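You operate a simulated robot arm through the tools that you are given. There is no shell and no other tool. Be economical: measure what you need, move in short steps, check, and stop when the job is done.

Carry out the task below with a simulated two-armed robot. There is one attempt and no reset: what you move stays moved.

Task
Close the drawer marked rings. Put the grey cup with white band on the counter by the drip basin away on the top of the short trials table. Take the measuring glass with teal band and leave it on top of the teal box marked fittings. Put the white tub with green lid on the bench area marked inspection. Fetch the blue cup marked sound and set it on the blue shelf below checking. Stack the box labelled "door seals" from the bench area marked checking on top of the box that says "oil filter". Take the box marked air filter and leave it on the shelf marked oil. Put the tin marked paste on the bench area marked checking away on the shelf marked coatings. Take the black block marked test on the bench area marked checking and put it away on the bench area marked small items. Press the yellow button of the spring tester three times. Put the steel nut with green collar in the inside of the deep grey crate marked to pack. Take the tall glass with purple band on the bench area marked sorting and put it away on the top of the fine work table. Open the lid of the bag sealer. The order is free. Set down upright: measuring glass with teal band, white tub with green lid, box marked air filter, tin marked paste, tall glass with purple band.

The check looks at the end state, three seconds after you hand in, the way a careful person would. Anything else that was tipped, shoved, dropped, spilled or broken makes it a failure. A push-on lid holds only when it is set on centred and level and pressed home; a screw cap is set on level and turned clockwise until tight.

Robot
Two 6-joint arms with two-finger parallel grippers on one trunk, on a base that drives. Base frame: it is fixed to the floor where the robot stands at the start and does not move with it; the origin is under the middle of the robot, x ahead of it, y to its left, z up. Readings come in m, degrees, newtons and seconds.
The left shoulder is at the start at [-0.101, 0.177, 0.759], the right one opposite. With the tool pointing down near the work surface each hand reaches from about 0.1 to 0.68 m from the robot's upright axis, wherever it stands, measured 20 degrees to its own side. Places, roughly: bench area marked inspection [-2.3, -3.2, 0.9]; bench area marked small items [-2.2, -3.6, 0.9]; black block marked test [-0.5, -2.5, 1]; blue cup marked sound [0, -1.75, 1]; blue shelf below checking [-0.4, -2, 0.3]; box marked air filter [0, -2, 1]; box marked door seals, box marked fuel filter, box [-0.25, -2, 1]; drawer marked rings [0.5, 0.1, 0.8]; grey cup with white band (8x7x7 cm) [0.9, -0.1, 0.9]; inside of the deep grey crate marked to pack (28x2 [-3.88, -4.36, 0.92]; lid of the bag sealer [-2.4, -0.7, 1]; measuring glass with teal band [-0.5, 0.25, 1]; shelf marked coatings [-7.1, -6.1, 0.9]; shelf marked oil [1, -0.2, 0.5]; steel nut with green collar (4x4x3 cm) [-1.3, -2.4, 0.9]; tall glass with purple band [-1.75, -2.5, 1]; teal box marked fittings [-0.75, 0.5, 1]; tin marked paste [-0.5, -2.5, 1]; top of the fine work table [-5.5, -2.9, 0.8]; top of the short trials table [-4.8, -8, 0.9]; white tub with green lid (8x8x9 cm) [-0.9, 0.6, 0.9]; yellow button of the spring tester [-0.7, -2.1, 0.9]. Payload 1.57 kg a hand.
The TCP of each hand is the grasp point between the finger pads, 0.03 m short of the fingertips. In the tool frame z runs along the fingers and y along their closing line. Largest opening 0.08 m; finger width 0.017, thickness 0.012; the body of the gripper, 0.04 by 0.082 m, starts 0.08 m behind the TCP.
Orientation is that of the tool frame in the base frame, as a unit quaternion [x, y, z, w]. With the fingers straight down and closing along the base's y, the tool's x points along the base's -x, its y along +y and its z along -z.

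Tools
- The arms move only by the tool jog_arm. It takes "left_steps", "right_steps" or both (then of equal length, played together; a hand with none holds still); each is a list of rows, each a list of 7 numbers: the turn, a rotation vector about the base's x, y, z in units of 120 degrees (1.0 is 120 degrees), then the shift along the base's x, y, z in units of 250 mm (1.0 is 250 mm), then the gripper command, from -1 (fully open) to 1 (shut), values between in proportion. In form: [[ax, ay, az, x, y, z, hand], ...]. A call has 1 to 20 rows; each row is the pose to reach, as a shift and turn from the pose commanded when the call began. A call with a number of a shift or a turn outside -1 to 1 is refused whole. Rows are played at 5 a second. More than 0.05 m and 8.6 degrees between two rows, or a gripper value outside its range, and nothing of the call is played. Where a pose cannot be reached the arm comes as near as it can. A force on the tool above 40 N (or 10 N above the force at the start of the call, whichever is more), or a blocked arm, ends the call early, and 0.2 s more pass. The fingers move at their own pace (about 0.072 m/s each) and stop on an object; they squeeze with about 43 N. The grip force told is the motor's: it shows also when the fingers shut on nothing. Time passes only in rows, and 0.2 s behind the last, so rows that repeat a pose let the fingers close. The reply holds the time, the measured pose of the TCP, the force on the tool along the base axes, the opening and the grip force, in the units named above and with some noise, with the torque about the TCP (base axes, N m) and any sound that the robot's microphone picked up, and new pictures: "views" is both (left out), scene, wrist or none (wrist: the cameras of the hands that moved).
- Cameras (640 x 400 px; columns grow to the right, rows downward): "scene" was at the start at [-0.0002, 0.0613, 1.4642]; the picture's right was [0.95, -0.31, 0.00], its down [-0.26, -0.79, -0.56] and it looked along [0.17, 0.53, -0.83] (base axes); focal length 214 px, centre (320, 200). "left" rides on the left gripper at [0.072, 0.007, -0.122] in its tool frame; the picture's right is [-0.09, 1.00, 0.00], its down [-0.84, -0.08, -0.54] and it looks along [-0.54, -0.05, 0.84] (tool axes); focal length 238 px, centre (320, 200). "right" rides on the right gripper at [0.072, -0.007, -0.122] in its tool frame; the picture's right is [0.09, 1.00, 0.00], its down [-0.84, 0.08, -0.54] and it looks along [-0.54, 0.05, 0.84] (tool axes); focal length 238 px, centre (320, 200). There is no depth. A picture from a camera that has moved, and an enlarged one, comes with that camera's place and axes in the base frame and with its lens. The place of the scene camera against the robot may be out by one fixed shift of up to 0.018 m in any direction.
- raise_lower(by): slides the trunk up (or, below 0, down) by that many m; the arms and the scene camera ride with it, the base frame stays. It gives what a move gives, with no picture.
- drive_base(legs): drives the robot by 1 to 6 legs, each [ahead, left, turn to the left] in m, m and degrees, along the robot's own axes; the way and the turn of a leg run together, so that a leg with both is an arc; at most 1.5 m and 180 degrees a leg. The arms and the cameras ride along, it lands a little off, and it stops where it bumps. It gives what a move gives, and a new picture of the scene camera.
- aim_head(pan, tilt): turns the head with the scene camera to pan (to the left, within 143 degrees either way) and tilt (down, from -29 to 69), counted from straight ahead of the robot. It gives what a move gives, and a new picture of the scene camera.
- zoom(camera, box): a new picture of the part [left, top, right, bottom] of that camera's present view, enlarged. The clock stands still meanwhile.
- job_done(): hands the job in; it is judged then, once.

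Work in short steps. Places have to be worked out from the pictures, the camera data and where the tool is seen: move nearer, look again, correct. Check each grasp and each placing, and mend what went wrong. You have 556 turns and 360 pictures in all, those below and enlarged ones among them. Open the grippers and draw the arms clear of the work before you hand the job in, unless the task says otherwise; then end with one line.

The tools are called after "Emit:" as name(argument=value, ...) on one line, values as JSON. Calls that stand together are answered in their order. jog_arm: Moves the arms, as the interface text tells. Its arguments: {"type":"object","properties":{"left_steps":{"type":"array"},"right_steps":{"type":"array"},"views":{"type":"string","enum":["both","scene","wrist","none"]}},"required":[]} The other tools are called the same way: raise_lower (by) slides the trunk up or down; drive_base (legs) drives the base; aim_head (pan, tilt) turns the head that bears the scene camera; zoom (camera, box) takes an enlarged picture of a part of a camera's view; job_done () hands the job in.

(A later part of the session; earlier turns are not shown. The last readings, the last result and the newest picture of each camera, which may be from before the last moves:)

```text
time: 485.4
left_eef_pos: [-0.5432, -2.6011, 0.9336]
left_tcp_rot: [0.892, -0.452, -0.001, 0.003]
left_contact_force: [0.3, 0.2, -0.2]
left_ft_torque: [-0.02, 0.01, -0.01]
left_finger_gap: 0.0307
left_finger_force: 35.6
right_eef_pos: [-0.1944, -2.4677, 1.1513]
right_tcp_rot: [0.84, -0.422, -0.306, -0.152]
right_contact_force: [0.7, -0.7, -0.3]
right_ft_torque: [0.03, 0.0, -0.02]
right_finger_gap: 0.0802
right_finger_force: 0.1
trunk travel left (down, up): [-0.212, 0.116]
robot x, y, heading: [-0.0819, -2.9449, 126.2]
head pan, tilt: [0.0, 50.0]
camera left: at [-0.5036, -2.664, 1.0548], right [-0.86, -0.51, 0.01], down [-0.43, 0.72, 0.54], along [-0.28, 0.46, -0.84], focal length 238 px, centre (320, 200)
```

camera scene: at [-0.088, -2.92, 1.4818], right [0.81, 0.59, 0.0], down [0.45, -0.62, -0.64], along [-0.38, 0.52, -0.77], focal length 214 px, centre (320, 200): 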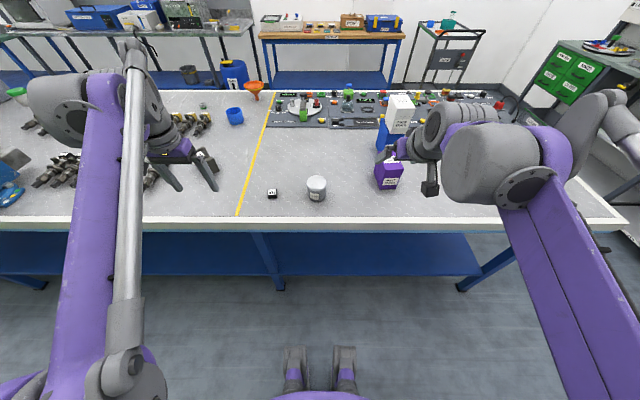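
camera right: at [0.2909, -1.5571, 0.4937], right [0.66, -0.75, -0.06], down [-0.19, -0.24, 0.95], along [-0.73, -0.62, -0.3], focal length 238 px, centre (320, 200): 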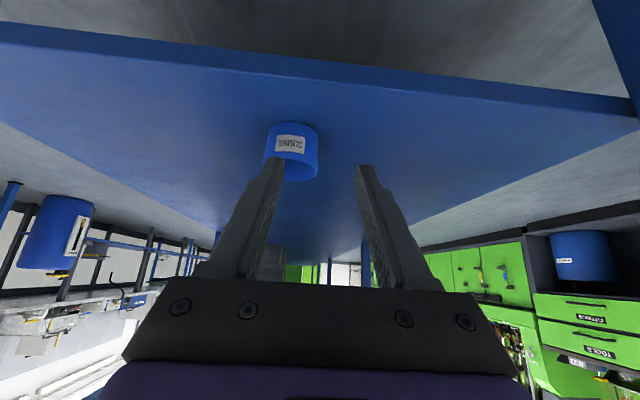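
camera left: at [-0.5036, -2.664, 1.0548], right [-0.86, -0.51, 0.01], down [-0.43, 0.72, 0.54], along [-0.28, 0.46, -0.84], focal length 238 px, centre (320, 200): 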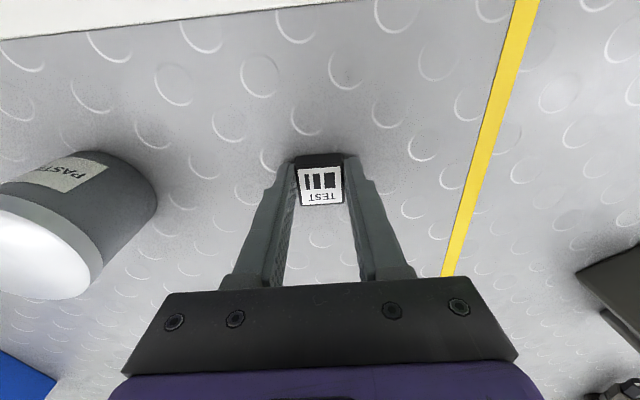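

Block gripped. Lift it, shift base left and prepare the right hand (tilt 60°) for the tin.

Emit:
jog_arm(left_steps=[[0, 0, 0, 0, 0, 0.16, 1], [0, 0, 0, 0, 0, 0.32, 1], [0, 0, 0, 0, 0, 0.48, 1], [0, 0, 0, 0, 0, 0.64, 1], [0, 0, 0, 0.03, -0.16, 0.7, 1], [0, 0, 0, -0.02, -0.32, 0.76, 1], [0, 0, 0, -0.1, -0.48, 0.8, 1], [0, 0, 0, -0.18, -0.6, 0.84, 1]], right_steps=[[0, 0, 0, 0, 0, 0, -1], [0, 0, 0, 0, 0, 0, -1], [0.033, 0.025, 0, 0, 0, 0, -1], [0.067, 0.05, 0, 0, 0, 0, -1], [0.1, 0.074, 0, 0, 0, -0.05, -1], [0.134, 0.099, 0, 0, 0, -0.1, -1], [0.134, 0.099, 0, 0, 0, -0.2, -1], [0.134, 0.099, 0, 0, 0, -0.3, -1]], views="none")

Emit:
drive_base(legs=[[0, 0.14, 0.9]])

Emit:
jog_arm(right_steps=[[0, 0, 0, 0, 0, 0, -1]], views="wrist")

```text
time: 487.2
left_eef_pos: [-0.5929, -2.7514, 1.1405]
left_tcp_rot: [0.892, -0.453, 0.0, 0.003]
left_contact_force: [0.0, 0.1, -0.7]
left_ft_torque: [0.0, 0.0, -0.02]
left_finger_gap: 0.0306
left_finger_force: 39.8
right_eef_pos: [-0.1943, -2.4674, 1.0761]
right_tcp_rot: [0.773, -0.389, -0.448, -0.225]
right_contact_force: [-0.2, -0.1, 1.1]
right_ft_torque: [-0.05, 0.04, 0.02]
right_finger_gap: 0.0799
right_finger_force: 0.1
trunk travel left (down, up): [-0.212, 0.116]
robot x, y, heading: [-0.0836, -2.9439, 126.3]
head pan, tilt: [0.0, 50.0]
```

```text
time: 489.1
left_eef_pos: [-0.7083, -2.8415, 1.141]
left_tcp_rot: [0.895, -0.446, -0.002, 0.003]
left_contact_force: [-0.5, 0.6, -0.2]
left_ft_torque: [0.0, 0.02, 0.02]
left_finger_gap: 0.0305
left_finger_force: 39.9
right_eef_pos: [-0.3131, -2.5541, 1.0765]
right_tcp_rot: [0.777, -0.384, -0.447, -0.221]
right_contact_force: [-0.4, 0.2, 1.4]
right_ft_torque: [0.0, -0.04, -0.01]
right_finger_gap: 0.0798
right_finger_force: 0.0
trunk travel left (down, up): [-0.212, 0.116]
robot x, y, heading: [-0.1955, -3.026, 127.0]
head pan, tilt: [0.0, 50.0]
camera scene: at [-0.2013, -3.0039, 1.4818], right [0.8, 0.6, 0.0], down [0.46, -0.61, -0.64], along [-0.39, 0.51, -0.77], focal length 214 px, centre (320, 200)
```

scene: 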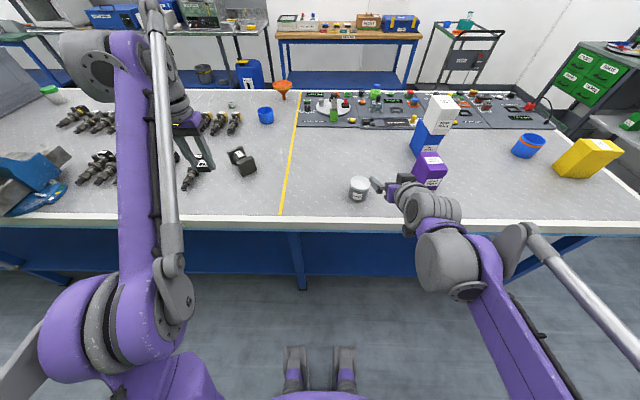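

```text
time: 489.5
left_eef_pos: [-0.708, -2.8419, 1.1425]
left_tcp_rot: [0.895, -0.446, -0.001, 0.004]
left_contact_force: [0.0, -0.5, -0.3]
left_ft_torque: [0.0, 0.0, -0.03]
left_finger_gap: 0.0306
left_finger_force: 39.7
right_eef_pos: [-0.3127, -2.5535, 1.0756]
right_tcp_rot: [0.777, -0.383, -0.448, -0.22]
right_contact_force: [-0.2, -0.1, -0.1]
right_ft_torque: [-0.01, -0.01, -0.01]
right_finger_gap: 0.08
right_finger_force: 0.1
trunk travel left (down, up): [-0.212, 0.116]
robot x, y, heading: [-0.1971, -3.0316, 126.9]
head pan, tilt: [0.0, 50.0]
camera right: at [-0.2223, -2.6617, 1.0753], right [-0.76, -0.64, -0.08], down [-0.03, -0.09, 1.0], along [-0.65, 0.76, 0.05], focal length 238 px, centre (320, 200)
```

right: 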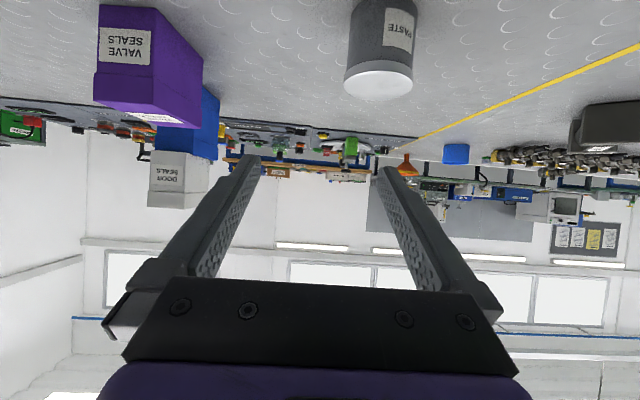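

Emit:
jog_arm(right_steps=[[0, 0, 0, -0.085, -0.064, -0.12, -1], [0, 0, 0, -0.169, -0.128, -0.24, -1], [0, 0, 0, -0.169, -0.128, -0.36, -1]], views="wrist")

```text
time: 490.3
left_eef_pos: [-0.7083, -2.8424, 1.141]
left_tcp_rot: [0.895, -0.446, -0.001, 0.004]
left_contact_force: [-0.2, 0.3, -0.4]
left_ft_torque: [0.0, 0.03, 0.01]
left_finger_gap: 0.0304
left_finger_force: 39.6
right_eef_pos: [-0.3583, -2.5859, 0.9872]
right_tcp_rot: [0.777, -0.384, -0.448, -0.22]
right_contact_force: [1.1, 0.6, 0.3]
right_ft_torque: [0.01, 0.01, 0.0]
right_finger_gap: 0.08
right_finger_force: 0.1
trunk travel left (down, up): [-0.212, 0.116]
robot x, y, heading: [-0.194, -3.0278, 127.3]
head pan, tilt: [0.0, 50.0]
camera right: at [-0.2668, -2.693, 0.9851], right [-0.76, -0.64, -0.08], down [-0.03, -0.09, 1.0], along [-0.65, 0.76, 0.05], focal length 238 px, centre (320, 200)
```

right: 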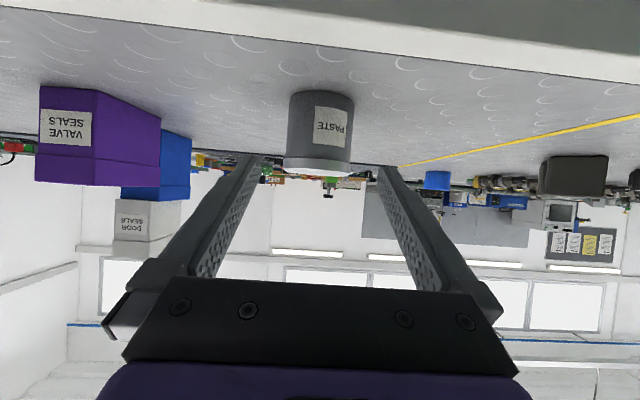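

Emit:
jog_arm(right_steps=[[0, 0, 0, -0.082, 0.105, -0.09, -1], [0, 0, 0, -0.165, 0.21, -0.18, -1], [0, 0, 0, -0.247, 0.315, -0.26, -1], [0, 0, 0, -0.247, 0.315, -0.26, 0], [0, 0, 0, -0.247, 0.315, -0.26, 1], [0, 0, 0, -0.247, 0.315, -0.26, 1], [0, 0, 0, -0.247, 0.315, -0.26, 1]], views="wrist")

```text
time: 491.9
left_eef_pos: [-0.707, -2.8421, 1.1406]
left_tcp_rot: [0.895, -0.446, -0.002, 0.003]
left_contact_force: [-0.1, -0.3, -0.4]
left_ft_torque: [0.04, 0.0, -0.02]
left_finger_gap: 0.0307
left_finger_force: 39.3
right_eef_pos: [-0.4179, -2.5068, 0.9219]
right_tcp_rot: [0.776, -0.384, -0.448, -0.222]
right_contact_force: [0.5, 3.8, 11.5]
right_ft_torque: [0.35, 0.1, -0.06]
right_finger_gap: 0.0659
right_finger_force: 42.5
trunk travel left (down, up): [-0.212, 0.116]
robot x, y, heading: [-0.1954, -3.0278, 127.0]
head pan, tilt: [0.0, 50.0]
camera right: at [-0.3269, -2.6143, 0.9211], right [-0.76, -0.64, -0.08], down [-0.03, -0.09, 1.0], along [-0.65, 0.76, 0.05], focal length 238 px, centre (320, 200)
```

right: 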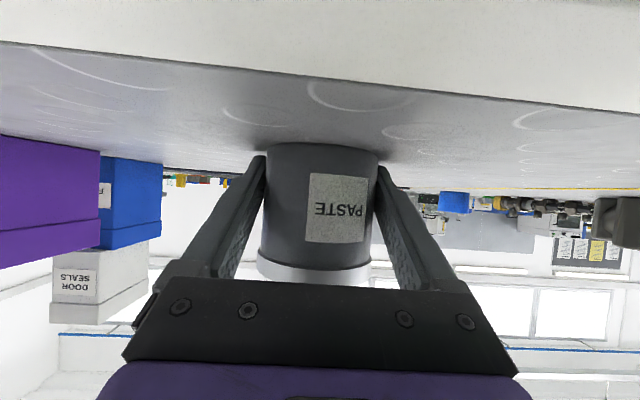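

Tin gripped. Lift and retract.

Emit:
jog_arm(right_steps=[[0, 0, 0, 0, 0, 0.15, 1], [0, 0, 0, 0, 0, 0.3, 1], [0, 0, 0, 0, 0, 0.45, 1], [0, 0, 0, 0, 0, 0.6, 1], [0, 0, 0, 0.08, -0.1, 0.75, 1], [0, 0, 0, 0.16, -0.2, 0.85, 1], [0, 0, 0, 0.24, -0.3, 0.92, 1]], views="wrist")

Emit:
drive_base(legs=[[-0.12, 0, 0], [0, 1.0, 0], [0, 0.85, 0]])

```text
time: 493.5
left_eef_pos: [-0.7074, -2.8423, 1.1422]
left_tcp_rot: [0.895, -0.446, -0.002, 0.004]
left_contact_force: [0.2, 0.0, -0.3]
left_ft_torque: [0.02, 0.01, 0.02]
left_finger_gap: 0.0306
left_finger_force: 39.8
right_eef_pos: [-0.3559, -2.5815, 1.1484]
right_tcp_rot: [0.777, -0.383, -0.448, -0.221]
right_contact_force: [0.2, -0.8, -1.6]
right_ft_torque: [0.01, 0.01, 0.0]
right_finger_gap: 0.0653
right_finger_force: 43.2
trunk travel left (down, up): [-0.212, 0.116]
robot x, y, heading: [-0.1941, -3.0258, 127.3]
head pan, tilt: [0.0, 50.0]
camera right: at [-0.2654, -2.6896, 1.1481], right [-0.76, -0.64, -0.08], down [-0.03, -0.09, 1.0], along [-0.65, 0.76, 0.05], focal length 238 px, centre (320, 200)
```

right: 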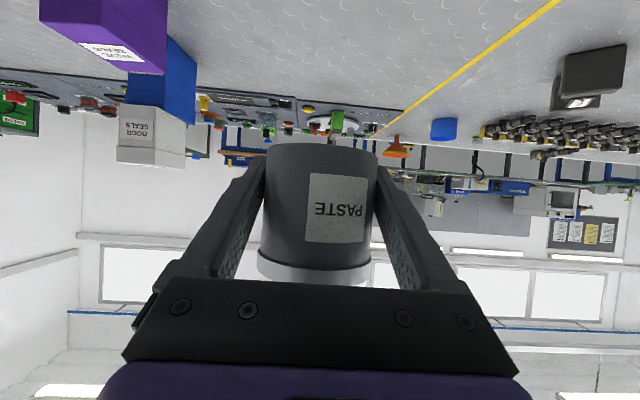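

```text
time: 510.5
left_eef_pos: [-2.0865, -4.0163, 1.1413]
left_tcp_rot: [0.892, -0.453, -0.001, 0.003]
left_contact_force: [1.1, 0.0, -0.5]
left_ft_torque: [0.01, 0.01, 0.04]
left_finger_gap: 0.0305
left_finger_force: 40.2
right_eef_pos: [-1.7336, -3.7605, 1.148]
right_tcp_rot: [0.774, -0.389, -0.446, -0.224]
right_contact_force: [0.1, 0.2, -2.5]
right_ft_torque: [-0.02, 0.01, -0.01]
right_finger_gap: 0.0656
right_finger_force: 42.7
trunk travel left (down, up): [-0.212, 0.116]
robot x, y, heading: [-1.5751, -4.2079, 126.4]
head pan, tilt: [0.0, 50.0]
camera scene: at [-1.5825, -4.1848, 1.4818], right [0.81, 0.59, 0.0], down [0.45, -0.62, -0.64], along [-0.38, 0.52, -0.77], focal length 214 px, centre (320, 200)
```

scene: 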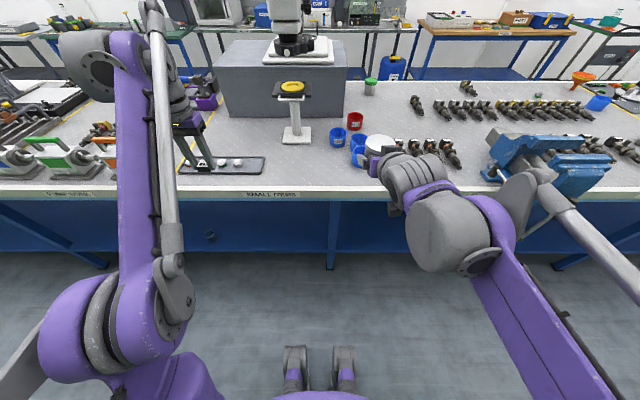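

Emit:
drive_base(legs=[[0.13, -0.2, 0.6]])

Emit:
jog_arm(left_steps=[[0, 0, 0, 0, 0, -0.1, 1]], views="wrist")

```text
time: 512.9
left_eef_pos: [-2.0063, -3.797, 1.1412]
left_tcp_rot: [0.894, -0.448, 0.0, 0.004]
left_contact_force: [0.4, 0.1, 0.0]
left_ft_torque: [-0.03, 0.02, 0.02]
left_finger_gap: 0.0305
left_finger_force: 39.8
right_eef_pos: [-1.6546, -3.537, 1.1492]
right_tcp_rot: [0.776, -0.385, -0.448, -0.222]
right_contact_force: [-0.8, 0.7, -1.7]
right_ft_torque: [-0.03, 0.02, 0.01]
right_finger_gap: 0.0654
right_finger_force: 42.5
trunk travel left (down, up): [-0.212, 0.116]
robot x, y, heading: [-1.4965, -3.9853, 127.2]
head pan, tilt: [0.0, 50.0]
camera scene: at [-1.4992, -3.9598, 1.4818], right [0.8, 0.6, 0.0], down [0.46, -0.61, -0.64], along [-0.39, 0.51, -0.77], focal length 214 px, centre (320, 200)
```

scene: 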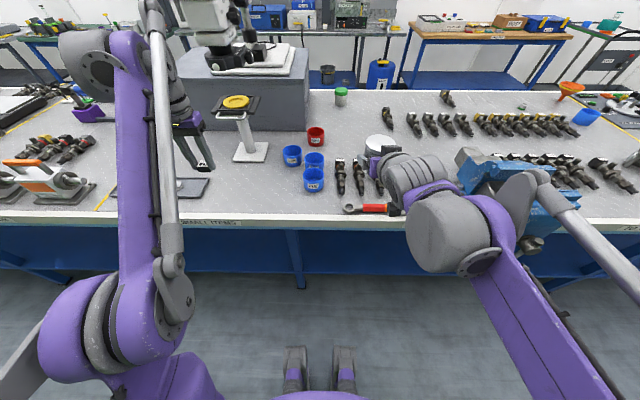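

```text
time: 513.3
left_eef_pos: [-2.0055, -3.7999, 1.1173]
left_tcp_rot: [0.895, -0.446, -0.001, 0.003]
left_contact_force: [-0.3, 0.0, 0.2]
left_ft_torque: [0.02, 0.01, 0.02]
left_finger_gap: 0.0304
left_finger_force: 39.6
right_eef_pos: [-1.6538, -3.537, 1.1482]
right_tcp_rot: [0.777, -0.384, -0.448, -0.221]
right_contact_force: [-0.7, 0.4, -1.9]
right_ft_torque: [0.01, 0.01, 0.02]
right_finger_gap: 0.0656
right_finger_force: 42.3
trunk travel left (down, up): [-0.212, 0.116]
robot x, y, heading: [-1.4953, -3.9819, 127.0]
head pan, tilt: [0.0, 50.0]
camera left: at [-1.9662, -3.8608, 1.2385], right [-0.85, -0.53, 0.01], down [-0.44, 0.72, 0.54], along [-0.29, 0.46, -0.84], focal length 238 px, centre (320, 200)
```

left: 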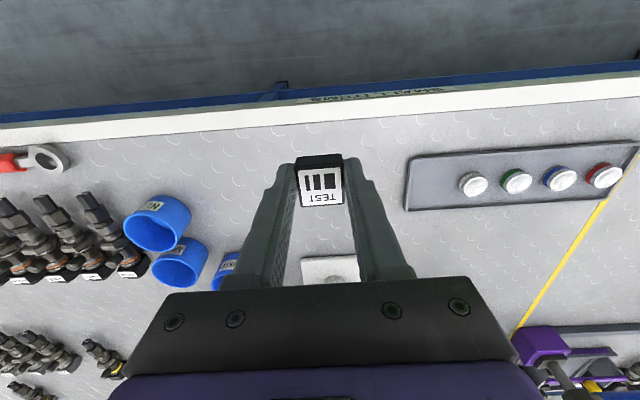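

Emit:
jog_arm(left_steps=[[0, 0, 0, -0.08, 0.107, -0.1, 1], [0, 0, 0, -0.16, 0.213, -0.25, 1], [0, 0, 0, -0.24, 0.32, -0.42, 1], [0, 0, 0, -0.24, 0.32, -0.57, 1], [0, 0, 0, -0.24, 0.32, -0.68, 1], [0, 0, 0, -0.24, 0.32, -0.7, 1]], views="wrist")

```text
refused: row 3 steps farther than a row can; nothing moved
```

Emit:
jog_arm(left_steps=[[0, 0, 0, -0.08, 0.107, -0.1, 1], [0, 0, 0, -0.16, 0.213, -0.22, 1], [0, 0, 0, -0.24, 0.32, -0.34, 1], [0, 0, 0, -0.24, 0.32, -0.5, 1], [0, 0, 0, -0.24, 0.32, -0.64, 1], [0, 0, 0, -0.24, 0.32, -0.7, 1], [0, 0, 0, -0.24, 0.32, -0.7, 1]], views="wrist")

```text
time: 514.9
left_eef_pos: [-2.0641, -3.7184, 0.943]
left_tcp_rot: [0.895, -0.447, -0.001, 0.004]
left_contact_force: [0.1, 0.8, -0.6]
left_ft_torque: [0.0, 0.0, -0.02]
left_finger_gap: 0.0307
left_finger_force: 39.7
right_eef_pos: [-1.6546, -3.5365, 1.1489]
right_tcp_rot: [0.776, -0.384, -0.448, -0.221]
right_contact_force: [0.1, -0.3, -2.4]
right_ft_torque: [-0.01, -0.02, 0.0]
right_finger_gap: 0.0657
right_finger_force: 43.1
trunk travel left (down, up): [-0.212, 0.116]
robot x, y, heading: [-1.4944, -3.9888, 126.9]
head pan, tilt: [0.0, 50.0]
camera left: at [-2.0242, -3.7799, 1.0643], right [-0.85, -0.52, 0.01], down [-0.44, 0.72, 0.54], along [-0.29, 0.46, -0.84], focal length 238 px, centre (320, 200)
```

left: 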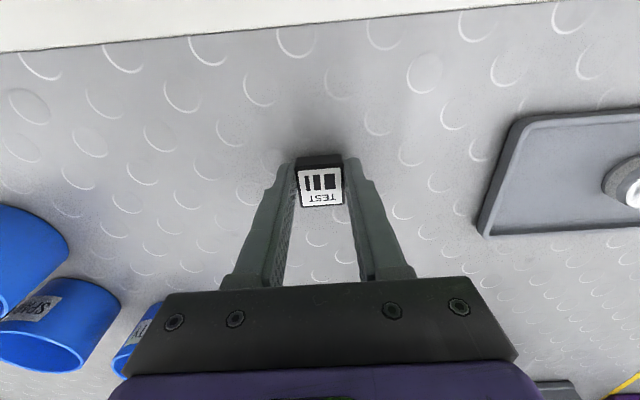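

Emit:
jog_arm(left_steps=[[0, 0, 0, 0, 0, -0.015, 1], [0, 0, 0, 0, 0, -0.028, 1], [0, 0, 0, 0, 0, -0.034, 1], [0, 0, 0, 0, 0, -0.034, 1]], views="none")

```text
time: 515.9
left_eef_pos: [-2.0654, -3.7177, 0.933]
left_tcp_rot: [0.895, -0.446, -0.002, 0.004]
left_contact_force: [-3.0, 0.3, 3.4]
left_ft_torque: [0.09, 0.0, 0.03]
left_finger_gap: 0.0305
left_finger_force: 39.7
right_eef_pos: [-1.6553, -3.5368, 1.1494]
right_tcp_rot: [0.777, -0.385, -0.447, -0.221]
right_contact_force: [0.0, 0.0, -2.1]
right_ft_torque: [0.0, 0.0, -0.01]
right_finger_gap: 0.0655
right_finger_force: 43.0
trunk travel left (down, up): [-0.212, 0.116]
robot x, y, heading: [-1.491, -3.9825, 127.0]
head pan, tilt: [0.0, 50.0]
```

Emit:
jog_arm(left_steps=[[0, 0, 0, 0, 0, 0, 0.3], [0, 0, 0, 0, 0, 0, -0.2], [0, 0, 0, 0, 0, 0, -0.3], [0, 0, 0, 0, 0, 0.16, -0.3], [0, 0, 0, 0, 0, 0.32, -0.3], [0, 0, 0, 0, 0, 0.48, -0.3], [0, 0, 0, 0, 0, 0.64, -0.3], [0, 0, 0, 0.05, -0.066, 0.8, -0.3]], views="wrist")

```text
time: 517.7
left_eef_pos: [-2.0494, -3.7381, 1.102]
left_tcp_rot: [0.894, -0.448, -0.001, 0.003]
left_contact_force: [-0.9, 0.7, -0.1]
left_ft_torque: [0.01, 0.03, -0.01]
left_finger_gap: 0.0521
left_finger_force: 0.0
left hand out of reach, approached as far as the arm can: row 7, 8
right_eef_pos: [-1.6551, -3.5372, 1.1484]
right_tcp_rot: [0.777, -0.384, -0.447, -0.221]
right_contact_force: [-0.7, 0.9, -2.1]
right_ft_torque: [0.04, 0.0, 0.02]
right_finger_gap: 0.0657
right_finger_force: 43.0
trunk travel left (down, up): [-0.212, 0.116]
robot x, y, heading: [-1.4877, -3.9834, 126.9]
head pan, tilt: [0.0, 50.0]
camera left: at [-2.0101, -3.7999, 1.2241], right [-0.85, -0.52, 0.01], down [-0.44, 0.72, 0.54], along [-0.29, 0.46, -0.84], focal length 238 px, centre (320, 200)
```

left: 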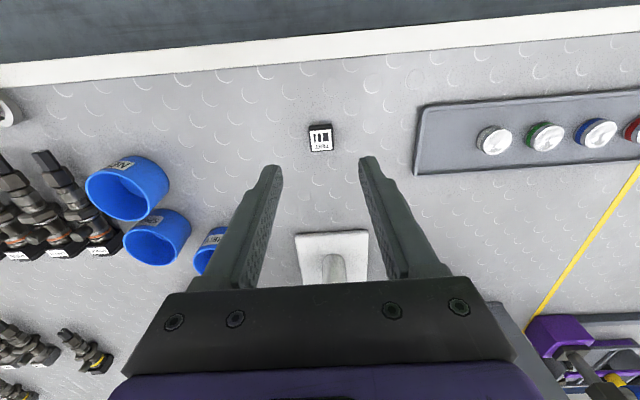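

Block sits at "small items". Now carry the tin to the rack at the far end.

Emit:
drive_base(legs=[[-0.12, 0, 0], [0, 0, 90], [1.45, 0, 0], [1.45, 0, 0]])

```text
time: 536.3
left_eef_pos: [-4.2446, -6.0855, 1.1032]
left_tcp_rot: [0.966, 0.258, 0.002, 0.003]
left_contact_force: [-0.1, 0.3, 0.2]
left_ft_torque: [0.0, 0.0, 0.0]
left_finger_gap: 0.0524
left_finger_force: 0.0
right_eef_pos: [-4.3945, -5.6683, 1.149]
right_tcp_rot: [0.837, 0.226, -0.482, 0.13]
right_contact_force: [-0.2, -0.5, -1.5]
right_ft_torque: [0.0, 0.0, -0.01]
right_finger_gap: 0.0652
right_finger_force: 43.3
trunk travel left (down, up): [-0.212, 0.116]
robot x, y, heading: [-3.9311, -5.56, -150.0]
head pan, tilt: [0.0, 50.0]
camera scene: at [-3.948, -5.5874, 1.4818], right [-0.5, 0.87, 0.0], down [0.66, 0.38, -0.64], along [-0.56, -0.32, -0.77], focal length 214 px, centre (320, 200)
```

scene: 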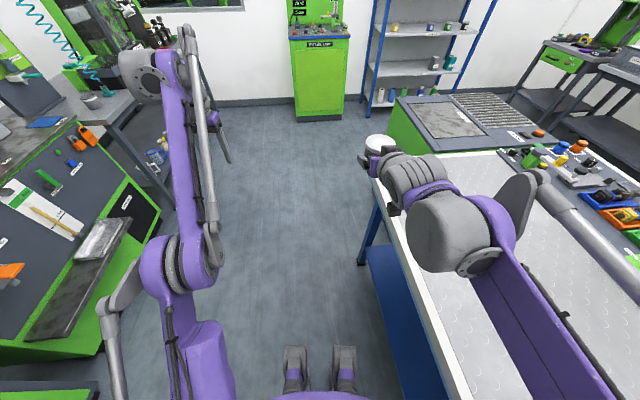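

Emit:
drive_base(legs=[[0, 0, 6.8], [0.3, 0.28, 0], [1.4, 0, 0]])

Emit:
aim_head(pan=-40, tilt=25)

```text
time: 546.4
left_eef_pos: [-5.334, -7.3609, 1.101]
left_tcp_rot: [0.946, 0.325, 0.002, 0.002]
left_contact_force: [0.3, 0.1, -0.1]
left_ft_torque: [-0.01, -0.01, 0.05]
left_finger_gap: 0.052
left_finger_force: 0.1
right_eef_pos: [-5.5423, -6.9708, 1.1492]
right_tcp_rot: [0.818, 0.285, -0.471, 0.165]
right_contact_force: [0.3, 0.3, -2.7]
right_ft_torque: [0.0, 0.0, 0.01]
right_finger_gap: 0.0654
right_finger_force: 42.9
trunk travel left (down, up): [-0.212, 0.116]
robot x, y, heading: [-5.0953, -6.7999, -141.9]
head pan, tilt: [0.0, 50.0]
camera scene: at [-5.1123, -6.8294, 1.4818], right [-0.62, 0.79, 0.0], down [0.6, 0.47, -0.64], along [-0.51, -0.4, -0.77], focal length 214 px, centre (320, 200)
```

scene: 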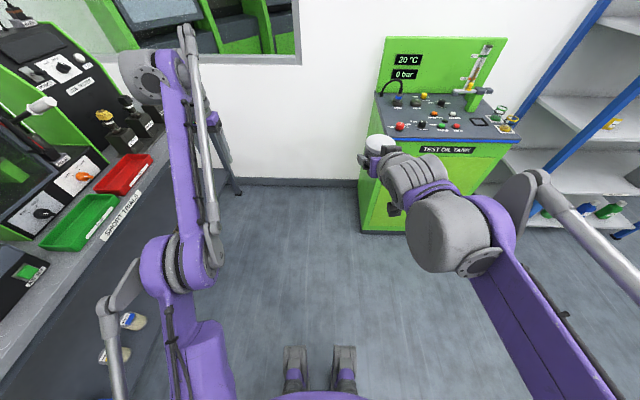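

```text
time: 547.5
left_eef_pos: [-5.337, -7.3612, 1.1021]
left_tcp_rot: [0.946, 0.325, 0.003, 0.003]
left_contact_force: [0.0, 0.2, 0.0]
left_ft_torque: [0.07, 0.03, 0.04]
left_finger_gap: 0.052
left_finger_force: 0.1
right_eef_pos: [-5.5427, -6.9693, 1.1482]
right_tcp_rot: [0.818, 0.284, -0.472, 0.164]
right_contact_force: [-0.5, 0.3, -2.2]
right_ft_torque: [0.02, -0.03, 0.0]
right_finger_gap: 0.0653
right_finger_force: 43.0
trunk travel left (down, up): [-0.212, 0.116]
robot x, y, heading: [-5.0965, -6.7998, -141.9]
head pan, tilt: [-40.0, 25.0]
camera scene: at [-5.1436, -6.7787, 1.5193], right [0.03, 1.0, 0.0], down [0.42, -0.01, -0.91], along [-0.91, 0.03, -0.42], focal length 214 px, centre (320, 200)
```

scene: 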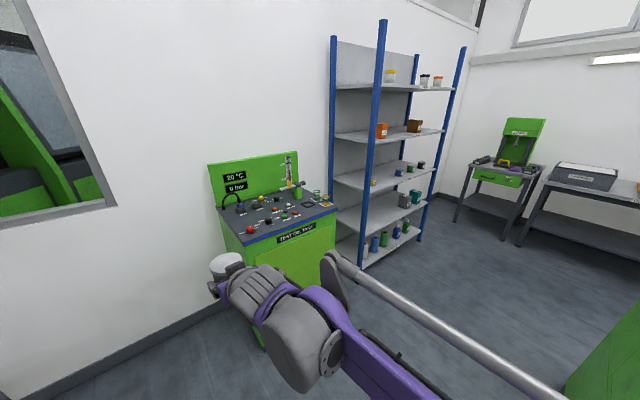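

Emit:
drive_base(legs=[[0.14, 0, -1.3], [0, -0.9, 0], [0, -0.85, 0]])

Emit:
aim_head(pan=0, tilt=30)

```text
time: 563.9
left_eef_pos: [-6.4845, -6.0388, 1.1021]
left_tcp_rot: [0.951, 0.309, 0.002, 0.003]
left_contact_force: [-0.3, 0.1, 0.0]
left_ft_torque: [0.0, -0.01, -0.01]
left_finger_gap: 0.0519
left_finger_force: 0.1
right_eef_pos: [-6.6775, -5.642, 1.1495]
right_tcp_rot: [0.823, 0.272, -0.474, 0.157]
right_contact_force: [-0.1, -0.1, -2.1]
right_ft_torque: [0.0, 0.02, 0.01]
right_finger_gap: 0.0654
right_finger_force: 43.0
trunk travel left (down, up): [-0.212, 0.116]
robot x, y, heading: [-6.2282, -5.4901, -143.8]
head pan, tilt: [-40.0, 25.0]
camera scene: at [-6.2721, -5.4633, 1.5193], right [0.07, 1.0, 0.0], down [0.42, -0.03, -0.91], along [-0.9, 0.06, -0.42], focal length 214 px, centre (320, 200)
```

scene: 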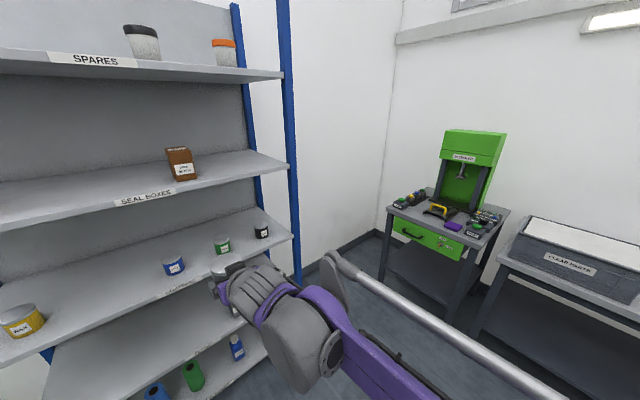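

```text
time: 565.0
left_eef_pos: [-6.4834, -6.0402, 1.1023]
left_tcp_rot: [0.951, 0.309, 0.002, 0.003]
left_contact_force: [0.8, 0.2, 0.3]
left_ft_torque: [0.02, 0.03, -0.01]
left_finger_gap: 0.052
left_finger_force: 0.1
right_eef_pos: [-6.6777, -5.6404, 1.1481]
right_tcp_rot: [0.823, 0.27, -0.474, 0.156]
right_contact_force: [-0.5, -0.5, -1.6]
right_ft_torque: [-0.02, 0.0, 0.02]
right_finger_gap: 0.0655
right_finger_force: 42.9
trunk travel left (down, up): [-0.212, 0.116]
robot x, y, heading: [-6.2298, -5.4888, -144.1]
head pan, tilt: [0.0, 30.0]
camera scene: at [-6.2533, -5.5228, 1.5113], right [-0.59, 0.81, 0.0], down [0.4, 0.29, -0.87], along [-0.7, -0.51, -0.5], focal length 214 px, centre (320, 200)
```

scene: 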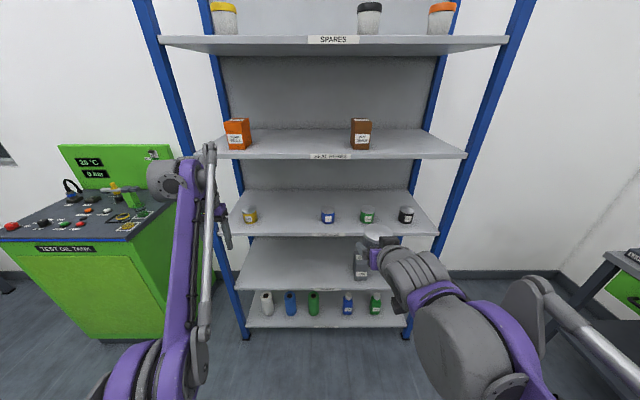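

Emit:
zoom(camera="scene", box=[220, 110, 480, 272])

```text
2.46 times, centred on (350, 191) of scene
camera zoom: at [-6.2533, -5.5228, 1.5113], right [-0.59, 0.81, 0.0], down [0.4, 0.29, -0.87], along [-0.7, -0.51, -0.5], focal length 528 px, centre (246, 222)
```

zoom: 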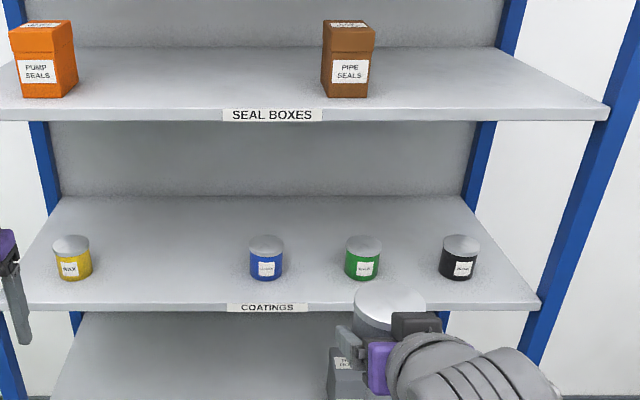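

"COATINGS" is the third shelf; gap between wax and blue tins. Tuck the left hand, lower the right to entry height, and shift the base.

Emit:
jog_arm(left_steps=[[0, 0, 0, 0.07, 0.13, 0.07, -0.3], [0, 0, 0, 0.14, 0.26, 0.14, -0.3], [0, 0, 0, 0.21, 0.4, 0.2, -0.3], [0, 0, 0, 0.28, 0.53, 0.27, -0.3], [0, 0, 0, 0.35, 0.66, 0.34, -0.3], [0, 0, 0, 0.414, 0.79, 0.4, -0.3]], right_steps=[[0, 0, 0, 0, 0, -0.13, 1], [0, 0, 0, 0, 0, -0.26, 1], [0, 0, 0, 0, 0, -0.39, 1], [0, 0, 0, 0, 0, -0.52, 1], [0, 0, 0, 0, 0, -0.65, 1], [0, 0, 0, 0, 0, -0.72, 1]], views="none")

Emit:
drive_base(legs=[[0, 0.3, 0.8], [0.18, 0, 0]])

Emit:
jog_arm(right_steps=[[0, 0, 0, 0, 0, 0, 1]], views="wrist")

```text
time: 566.4
left_eef_pos: [-6.3774, -5.8404, 1.2053]
left_tcp_rot: [0.951, 0.31, 0.001, 0.003]
left_contact_force: [0.8, -0.6, 0.1]
left_ft_torque: [-0.02, 0.05, -0.02]
left_finger_gap: 0.052
left_finger_force: 0.1
right_eef_pos: [-6.6783, -5.6397, 0.9672]
right_tcp_rot: [0.823, 0.27, -0.475, 0.156]
right_contact_force: [1.3, -0.3, -1.9]
right_ft_torque: [0.0, 0.0, 0.02]
right_finger_gap: 0.0656
right_finger_force: 42.3
trunk travel left (down, up): [-0.212, 0.116]
robot x, y, heading: [-6.2305, -5.4914, -144.3]
head pan, tilt: [0.0, 30.0]
```

```text
time: 570.7
left_eef_pos: [-6.3328, -6.1926, 1.2033]
left_tcp_rot: [0.947, 0.323, 0.002, 0.003]
left_contact_force: [0.1, -0.6, -0.2]
left_ft_torque: [0.01, -0.01, -0.01]
left_finger_gap: 0.0521
left_finger_force: 0.0
right_eef_pos: [-6.6401, -5.9997, 0.9663]
right_tcp_rot: [0.819, 0.283, -0.472, 0.163]
right_contact_force: [-0.4, -0.2, -1.2]
right_ft_torque: [0.03, -0.03, 0.03]
right_finger_gap: 0.0653
right_finger_force: 43.0
trunk travel left (down, up): [-0.212, 0.116]
robot x, y, heading: [-6.191, -5.8319, -142.3]
head pan, tilt: [0.0, 30.0]
camera scene: at [-6.2173, -5.8706, 1.5113], right [-0.61, 0.79, 0.0], down [0.4, 0.31, -0.87], along [-0.69, -0.53, -0.5], focal length 214 px, centre (320, 200)
```

scene: 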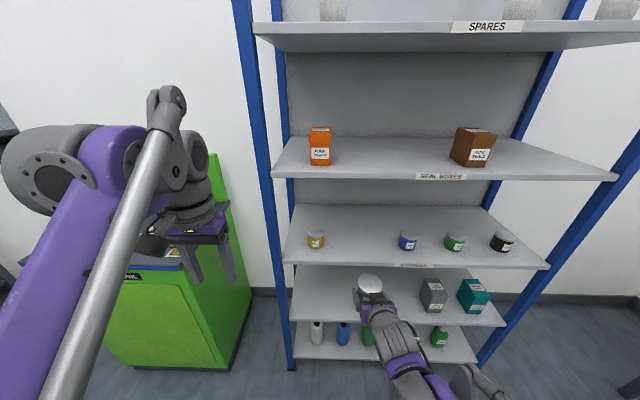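

```text
time: 571.1
left_eef_pos: [-6.3314, -6.1927, 1.2035]
left_tcp_rot: [0.947, 0.322, 0.002, 0.003]
left_contact_force: [-0.1, -0.1, 0.0]
left_ft_torque: [0.01, 0.03, 0.0]
left_finger_gap: 0.052
left_finger_force: 0.1
right_eef_pos: [-6.6384, -5.9978, 0.9672]
right_tcp_rot: [0.819, 0.282, -0.472, 0.162]
right_contact_force: [-0.1, 0.5, -2.2]
right_ft_torque: [-0.03, 0.0, 0.04]
right_finger_gap: 0.0654
right_finger_force: 43.0
trunk travel left (down, up): [-0.212, 0.116]
robot x, y, heading: [-6.1934, -5.8307, -142.3]
head pan, tilt: [0.0, 30.0]
camera right: at [-6.5312, -5.9056, 0.966], right [0.65, -0.76, -0.08], down [0.09, -0.03, 1.0], along [-0.76, -0.65, 0.05], focal length 238 px, centre (320, 200)
```

right: 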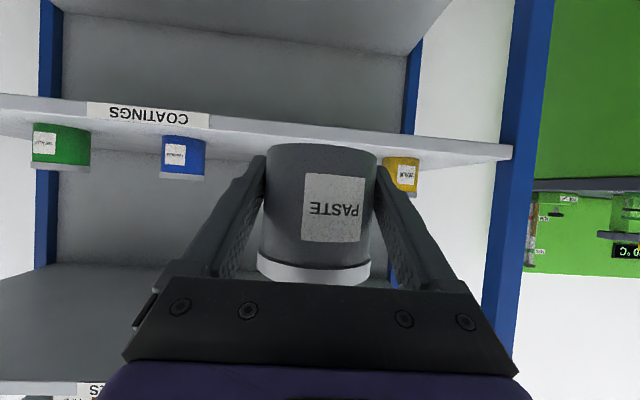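

Emit:
drive_base(legs=[[0.1, 0, -0.9]])

Emit:
jog_arm(right_steps=[[0, 0, 0, -0.15, -0.112, 0, 1], [0, 0, 0, -0.3, -0.224, 0, 1], [0, 0, 0, -0.45, -0.336, 0, 1], [0, 0, 0, -0.57, -0.43, 0, 1]])

```text
time: 572.2
left_eef_pos: [-6.416, -6.2518, 1.2036]
left_tcp_rot: [0.949, 0.316, 0.002, 0.004]
left_contact_force: [-0.1, 0.2, -0.5]
left_ft_torque: [-0.02, -0.04, 0.02]
left_finger_gap: 0.0518
left_finger_force: 0.0
right_eef_pos: [-6.721, -6.0532, 0.9675]
right_tcp_rot: [0.821, 0.277, -0.472, 0.16]
right_contact_force: [0.5, 0.1, -2.2]
right_ft_torque: [-0.04, -0.01, 0.01]
right_finger_gap: 0.0655
right_finger_force: 42.7
trunk travel left (down, up): [-0.212, 0.116]
robot x, y, heading: [-6.2689, -5.8927, -143.2]
head pan, tilt: [0.0, 30.0]
camera scene: at [-6.2967, -5.9303, 1.5113], right [-0.6, 0.8, 0.0], down [0.4, 0.3, -0.87], along [-0.69, -0.52, -0.5], focal length 214 px, centre (320, 200)
```

scene: 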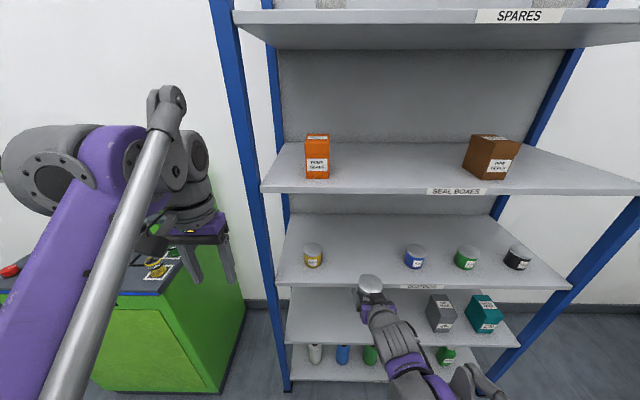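

```text
time: 573.2
left_eef_pos: [-6.4177, -6.2518, 1.2025]
left_tcp_rot: [0.949, 0.317, 0.003, 0.003]
left_contact_force: [-0.5, -0.9, -0.2]
left_ft_torque: [-0.01, -0.03, 0.02]
left_finger_gap: 0.0521
left_finger_force: 0.1
right_eef_pos: [-6.8624, -6.1647, 0.9647]
right_tcp_rot: [0.821, 0.277, -0.473, 0.16]
right_contact_force: [1.2, 0.5, -2.3]
right_ft_torque: [0.02, -0.01, -0.03]
right_finger_gap: 0.0656
right_finger_force: 42.8
trunk travel left (down, up): [-0.212, 0.116]
robot x, y, heading: [-6.2732, -5.8927, -142.8]
head pan, tilt: [0.0, 30.0]
camera scene: at [-6.2973, -5.9308, 1.5113], right [-0.6, 0.8, 0.0], down [0.4, 0.3, -0.87], along [-0.69, -0.52, -0.5], focal length 214 px, centre (320, 200)
camera right: at [-6.7545, -6.0729, 0.9642], right [0.64, -0.76, -0.08], down [0.09, -0.03, 1.0], along [-0.76, -0.64, 0.04], focal length 238 px, centre (320, 200)
```

scene: 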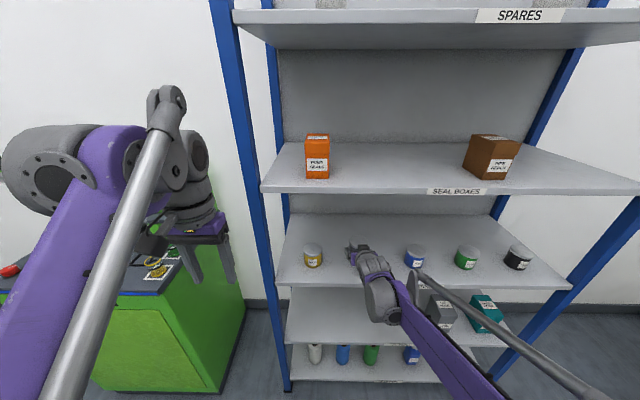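
right: 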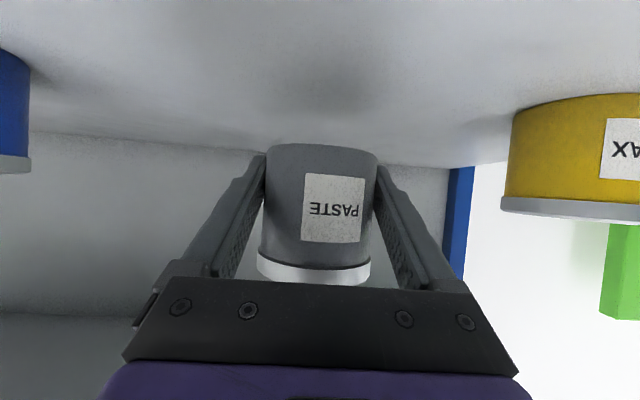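

Emit:
jog_arm(right_steps=[[0, 0, 0, 0, 0, -0.04, 1], [0, 0, 0, 0, 0, -0.08, 1], [0, 0, 0, 0, 0, -0.1, 1], [0, 0, 0, 0, 0, -0.115, 1], [0, 0, 0, 0, 0, -0.13, 1], [0, 0, 0, 0, 0, -0.13, 1]], views="wrist")

```text
time: 574.6
left_eef_pos: [-6.4156, -6.2522, 1.2034]
left_tcp_rot: [0.949, 0.316, 0.001, 0.003]
left_contact_force: [0.4, 0.1, 0.1]
left_ft_torque: [0.0, 0.02, 0.01]
left_finger_gap: 0.0518
left_finger_force: 0.1
right_eef_pos: [-6.8627, -6.1627, 0.9351]
right_tcp_rot: [0.821, 0.277, -0.472, 0.16]
right_contact_force: [0.2, -0.3, -1.8]
right_ft_torque: [0.01, 0.0, 0.0]
right_finger_gap: 0.0652
right_finger_force: 42.7
trunk travel left (down, up): [-0.212, 0.116]
robot x, y, heading: [-6.2697, -5.8925, -142.9]
head pan, tilt: [0.0, 30.0]
camera right: at [-6.7543, -6.071, 0.9334], right [0.64, -0.76, -0.08], down [0.09, -0.03, 1.0], along [-0.76, -0.64, 0.05], focal length 238 px, centre (320, 200)
```

right: 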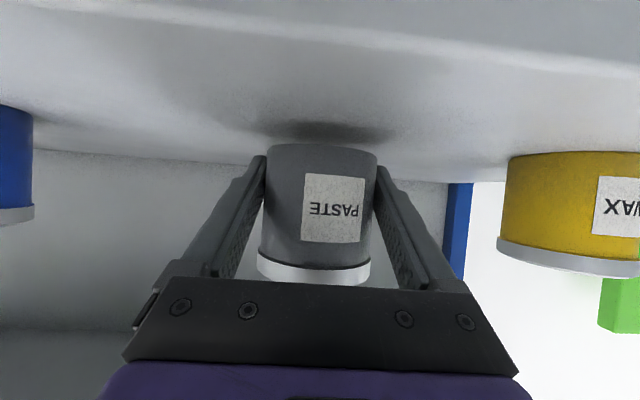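

Emit:
jog_arm(right_steps=[[0, 0, 0, 0, 0, -0.012, 1], [0, 0, 0, 0, 0, -0.022, 1], [0, 0, 0, 0, 0, -0.032, 1], [0, 0, 0, 0, 0, -0.032, 1]], views="none")

```text
time: 575.6
left_eef_pos: [-6.4157, -6.251, 1.2042]
left_tcp_rot: [0.949, 0.317, 0.002, 0.003]
left_contact_force: [-0.1, 0.0, -0.6]
left_ft_torque: [-0.02, -0.01, -0.01]
left_finger_gap: 0.0521
left_finger_force: 0.1
right_eef_pos: [-6.8623, -6.1616, 0.9259]
right_tcp_rot: [0.821, 0.278, -0.473, 0.16]
right_contact_force: [-0.4, -0.4, -2.3]
right_ft_torque: [0.01, -0.01, 0.01]
right_finger_gap: 0.0655
right_finger_force: 43.1
trunk travel left (down, up): [-0.212, 0.116]
robot x, y, heading: [-6.2713, -5.8958, -143.2]
head pan, tilt: [0.0, 30.0]
```

Emit:
jog_arm(right_steps=[[0, 0, 0, 0, 0, -0.01, 1], [0, 0, 0, 0, 0, -0.02, 1], [0, 0, 0, 0, 0, -0.03, 1], [0, 0, 0, 0, 0, -0.03, 1]], views="none")

```text
time: 576.6
left_eef_pos: [-6.414, -6.251, 1.2043]
left_tcp_rot: [0.949, 0.316, 0.002, 0.003]
left_contact_force: [0.2, -0.1, 0.2]
left_ft_torque: [-0.02, 0.01, 0.03]
left_finger_gap: 0.0519
left_finger_force: 0.0
right_eef_pos: [-6.862, -6.1604, 0.9211]
right_tcp_rot: [0.819, 0.276, -0.477, 0.161]
right_contact_force: [-10.2, -9.1, 35.8]
right_ft_torque: [0.16, 0.05, -0.03]
right_finger_gap: 0.0654
right_finger_force: 43.3
trunk travel left (down, up): [-0.212, 0.116]
robot x, y, heading: [-6.2735, -5.893, -143.1]
head pan, tilt: [0.0, 30.0]
```

Emit:
jog_arm(right_steps=[[0, 0, 0, 0, 0, 0.014, 1], [0, 0, 0, 0, 0, 0.014, 0.2], [0, 0, 0, 0, 0, 0.014, -0.4], [0, 0, 0, 0, 0, 0.014, -1], [0, 0, 0, 0, 0, 0.014, -1], [0, 0, 0, 0.11, 0.083, 0.08, -1], [0, 0, 0, 0.22, 0.165, 0.14, -1], [0, 0, 0, 0.34, 0.255, 0.2, -1], [0, 0, 0, 0.46, 0.345, 0.2, -1], [0, 0, 0, 0.58, 0.435, 0.2, -1]])

```text
time: 578.8
left_eef_pos: [-6.4159, -6.2505, 1.2036]
left_tcp_rot: [0.948, 0.318, 0.001, 0.003]
left_contact_force: [-0.1, 0.8, 0.2]
left_ft_torque: [0.01, 0.03, -0.03]
left_finger_gap: 0.0522
left_finger_force: 0.1
right_eef_pos: [-6.7151, -6.0511, 0.9697]
right_tcp_rot: [0.82, 0.277, -0.474, 0.16]
right_contact_force: [0.9, -0.8, -0.4]
right_ft_torque: [0.0, -0.04, 0.0]
right_finger_gap: 0.0799
right_finger_force: 0.1
trunk travel left (down, up): [-0.212, 0.116]
robot x, y, heading: [-6.2744, -5.8953, -143.0]
head pan, tilt: [0.0, 30.0]
camera scene: at [-6.2952, -5.929, 1.5114], right [-0.6, 0.8, 0.0], down [0.4, 0.3, -0.87], along [-0.69, -0.52, -0.5], focal length 214 px, centre (320, 200)
camera right: at [-6.6063, -5.9591, 0.9683], right [0.64, -0.76, -0.08], down [0.09, -0.03, 1.0], along [-0.76, -0.64, 0.05], focal length 238 px, centre (320, 200)
```

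scene: 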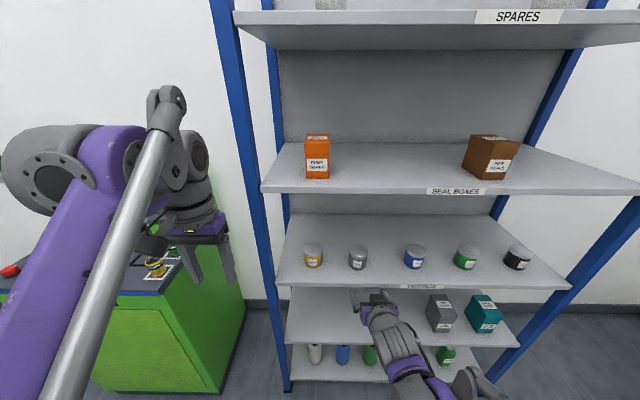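
right: 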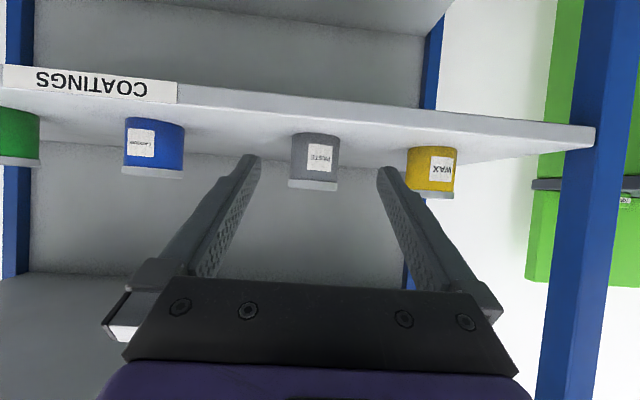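

Tin is on COATINGS. Return along the near aisle for the button, nut and bag sealer.

Emit:
jog_arm(right_steps=[[0, 0, 0, 0.1, 0.07, 0.17, -1], [0, 0, 0, 0.15, 0.11, 0.34, -1], [0, 0, 0, 0.15, 0.11, 0.5, -1], [0, 0, 0, 0.15, 0.11, 0.66, -1]], views="none")

Emit:
drive_base(legs=[[-0.35, 0, 0], [0, -0.75, 0], [0, 0, 90], [0, 0, 90], [1.4, 0, 0]])

```text
refused: row 1 steps farther than a row can; nothing moved
```

```text
time: 601.9
left_eef_pos: [-5.0662, -4.0052, 1.2035]
left_tcp_rot: [-0.257, 0.966, 0.003, -0.002]
left_contact_force: [0.6, -0.3, -0.1]
left_ft_torque: [-0.02, -0.01, 0.02]
left_finger_gap: 0.052
left_finger_force: 0.0
right_eef_pos: [-4.7946, -4.2401, 0.9687]
right_tcp_rot: [-0.225, 0.837, 0.129, 0.482]
right_contact_force: [0.2, 0.2, -0.6]
right_ft_torque: [-0.03, 0.06, -0.02]
right_finger_gap: 0.0797
right_finger_force: 0.0
trunk travel left (down, up): [-0.212, 0.116]
robot x, y, heading: [-5.2549, -4.3425, 29.8]
head pan, tilt: [0.0, 30.0]
camera scene: at [-5.1935, -4.3235, 1.5113], right [0.5, -0.87, 0.0], down [-0.43, -0.25, -0.87], along [0.75, 0.43, -0.5], focal length 214 px, centre (320, 200)
```

scene: 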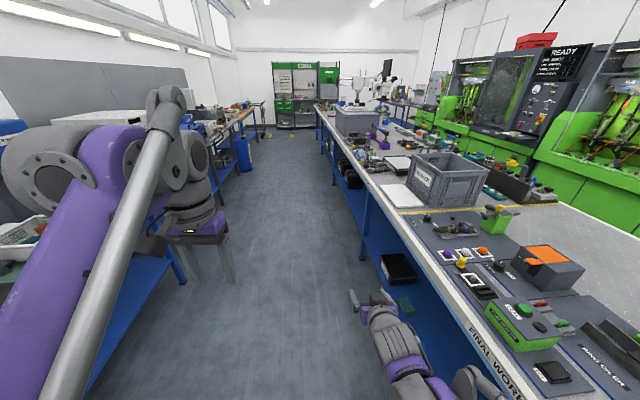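

Emit:
jog_arm(right_steps=[[0, 0, 0, 0, 0, 0.17, -1], [0, 0, 0, 0, 0, 0.34, -1], [0, 0, 0, 0, 0, 0.5, -1], [0, 0, 0, 0, 0, 0.66, -1]], views="none")

Emit:
drive_base(legs=[[0, 0, 7.2], [1.3, 0.08, 0], [1.3, 0, 0], [1.2, 0, 0]])

```text
time: 602.9
left_eef_pos: [-5.0668, -4.0054, 1.2035]
left_tcp_rot: [-0.258, 0.966, 0.004, -0.002]
left_contact_force: [-0.4, -0.7, -0.2]
left_ft_torque: [0.02, -0.02, -0.03]
left_finger_gap: 0.0522
left_finger_force: 0.1
right_eef_pos: [-4.7966, -4.2402, 1.135]
right_tcp_rot: [-0.226, 0.836, 0.13, 0.482]
right_contact_force: [-0.1, -0.3, 0.1]
right_ft_torque: [-0.02, -0.01, -0.01]
right_finger_gap: 0.0803
right_finger_force: 0.1
trunk travel left (down, up): [-0.212, 0.116]
robot x, y, heading: [-5.2546, -4.3436, 29.8]
head pan, tilt: [0.0, 30.0]
```

```text
time: 621.8
left_eef_pos: [-2.1335, -1.6134, 1.2038]
left_tcp_rot: [-0.309, 0.951, 0.003, -0.002]
left_contact_force: [-1.1, -0.3, -0.1]
left_ft_torque: [-0.02, -0.01, -0.03]
left_finger_gap: 0.052
left_finger_force: 0.0
right_eef_pos: [-1.8398, -1.818, 1.1334]
right_tcp_rot: [-0.271, 0.823, 0.157, 0.475]
right_contact_force: [-0.3, -1.0, -0.2]
right_ft_torque: [-0.03, 0.01, -0.01]
right_finger_gap: 0.0802
right_finger_force: 0.2
trunk travel left (down, up): [-0.212, 0.116]
robot x, y, heading: [-2.2793, -1.9716, 36.1]
head pan, tilt: [0.0, 30.0]
camera scene: at [-2.2252, -1.946, 1.5113], right [0.59, -0.81, 0.0], down [-0.4, -0.29, -0.87], along [0.7, 0.51, -0.5], focal length 214 px, centre (320, 200)
```

scene: 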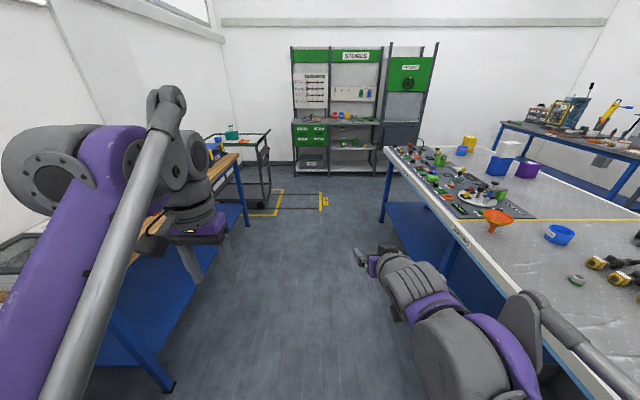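

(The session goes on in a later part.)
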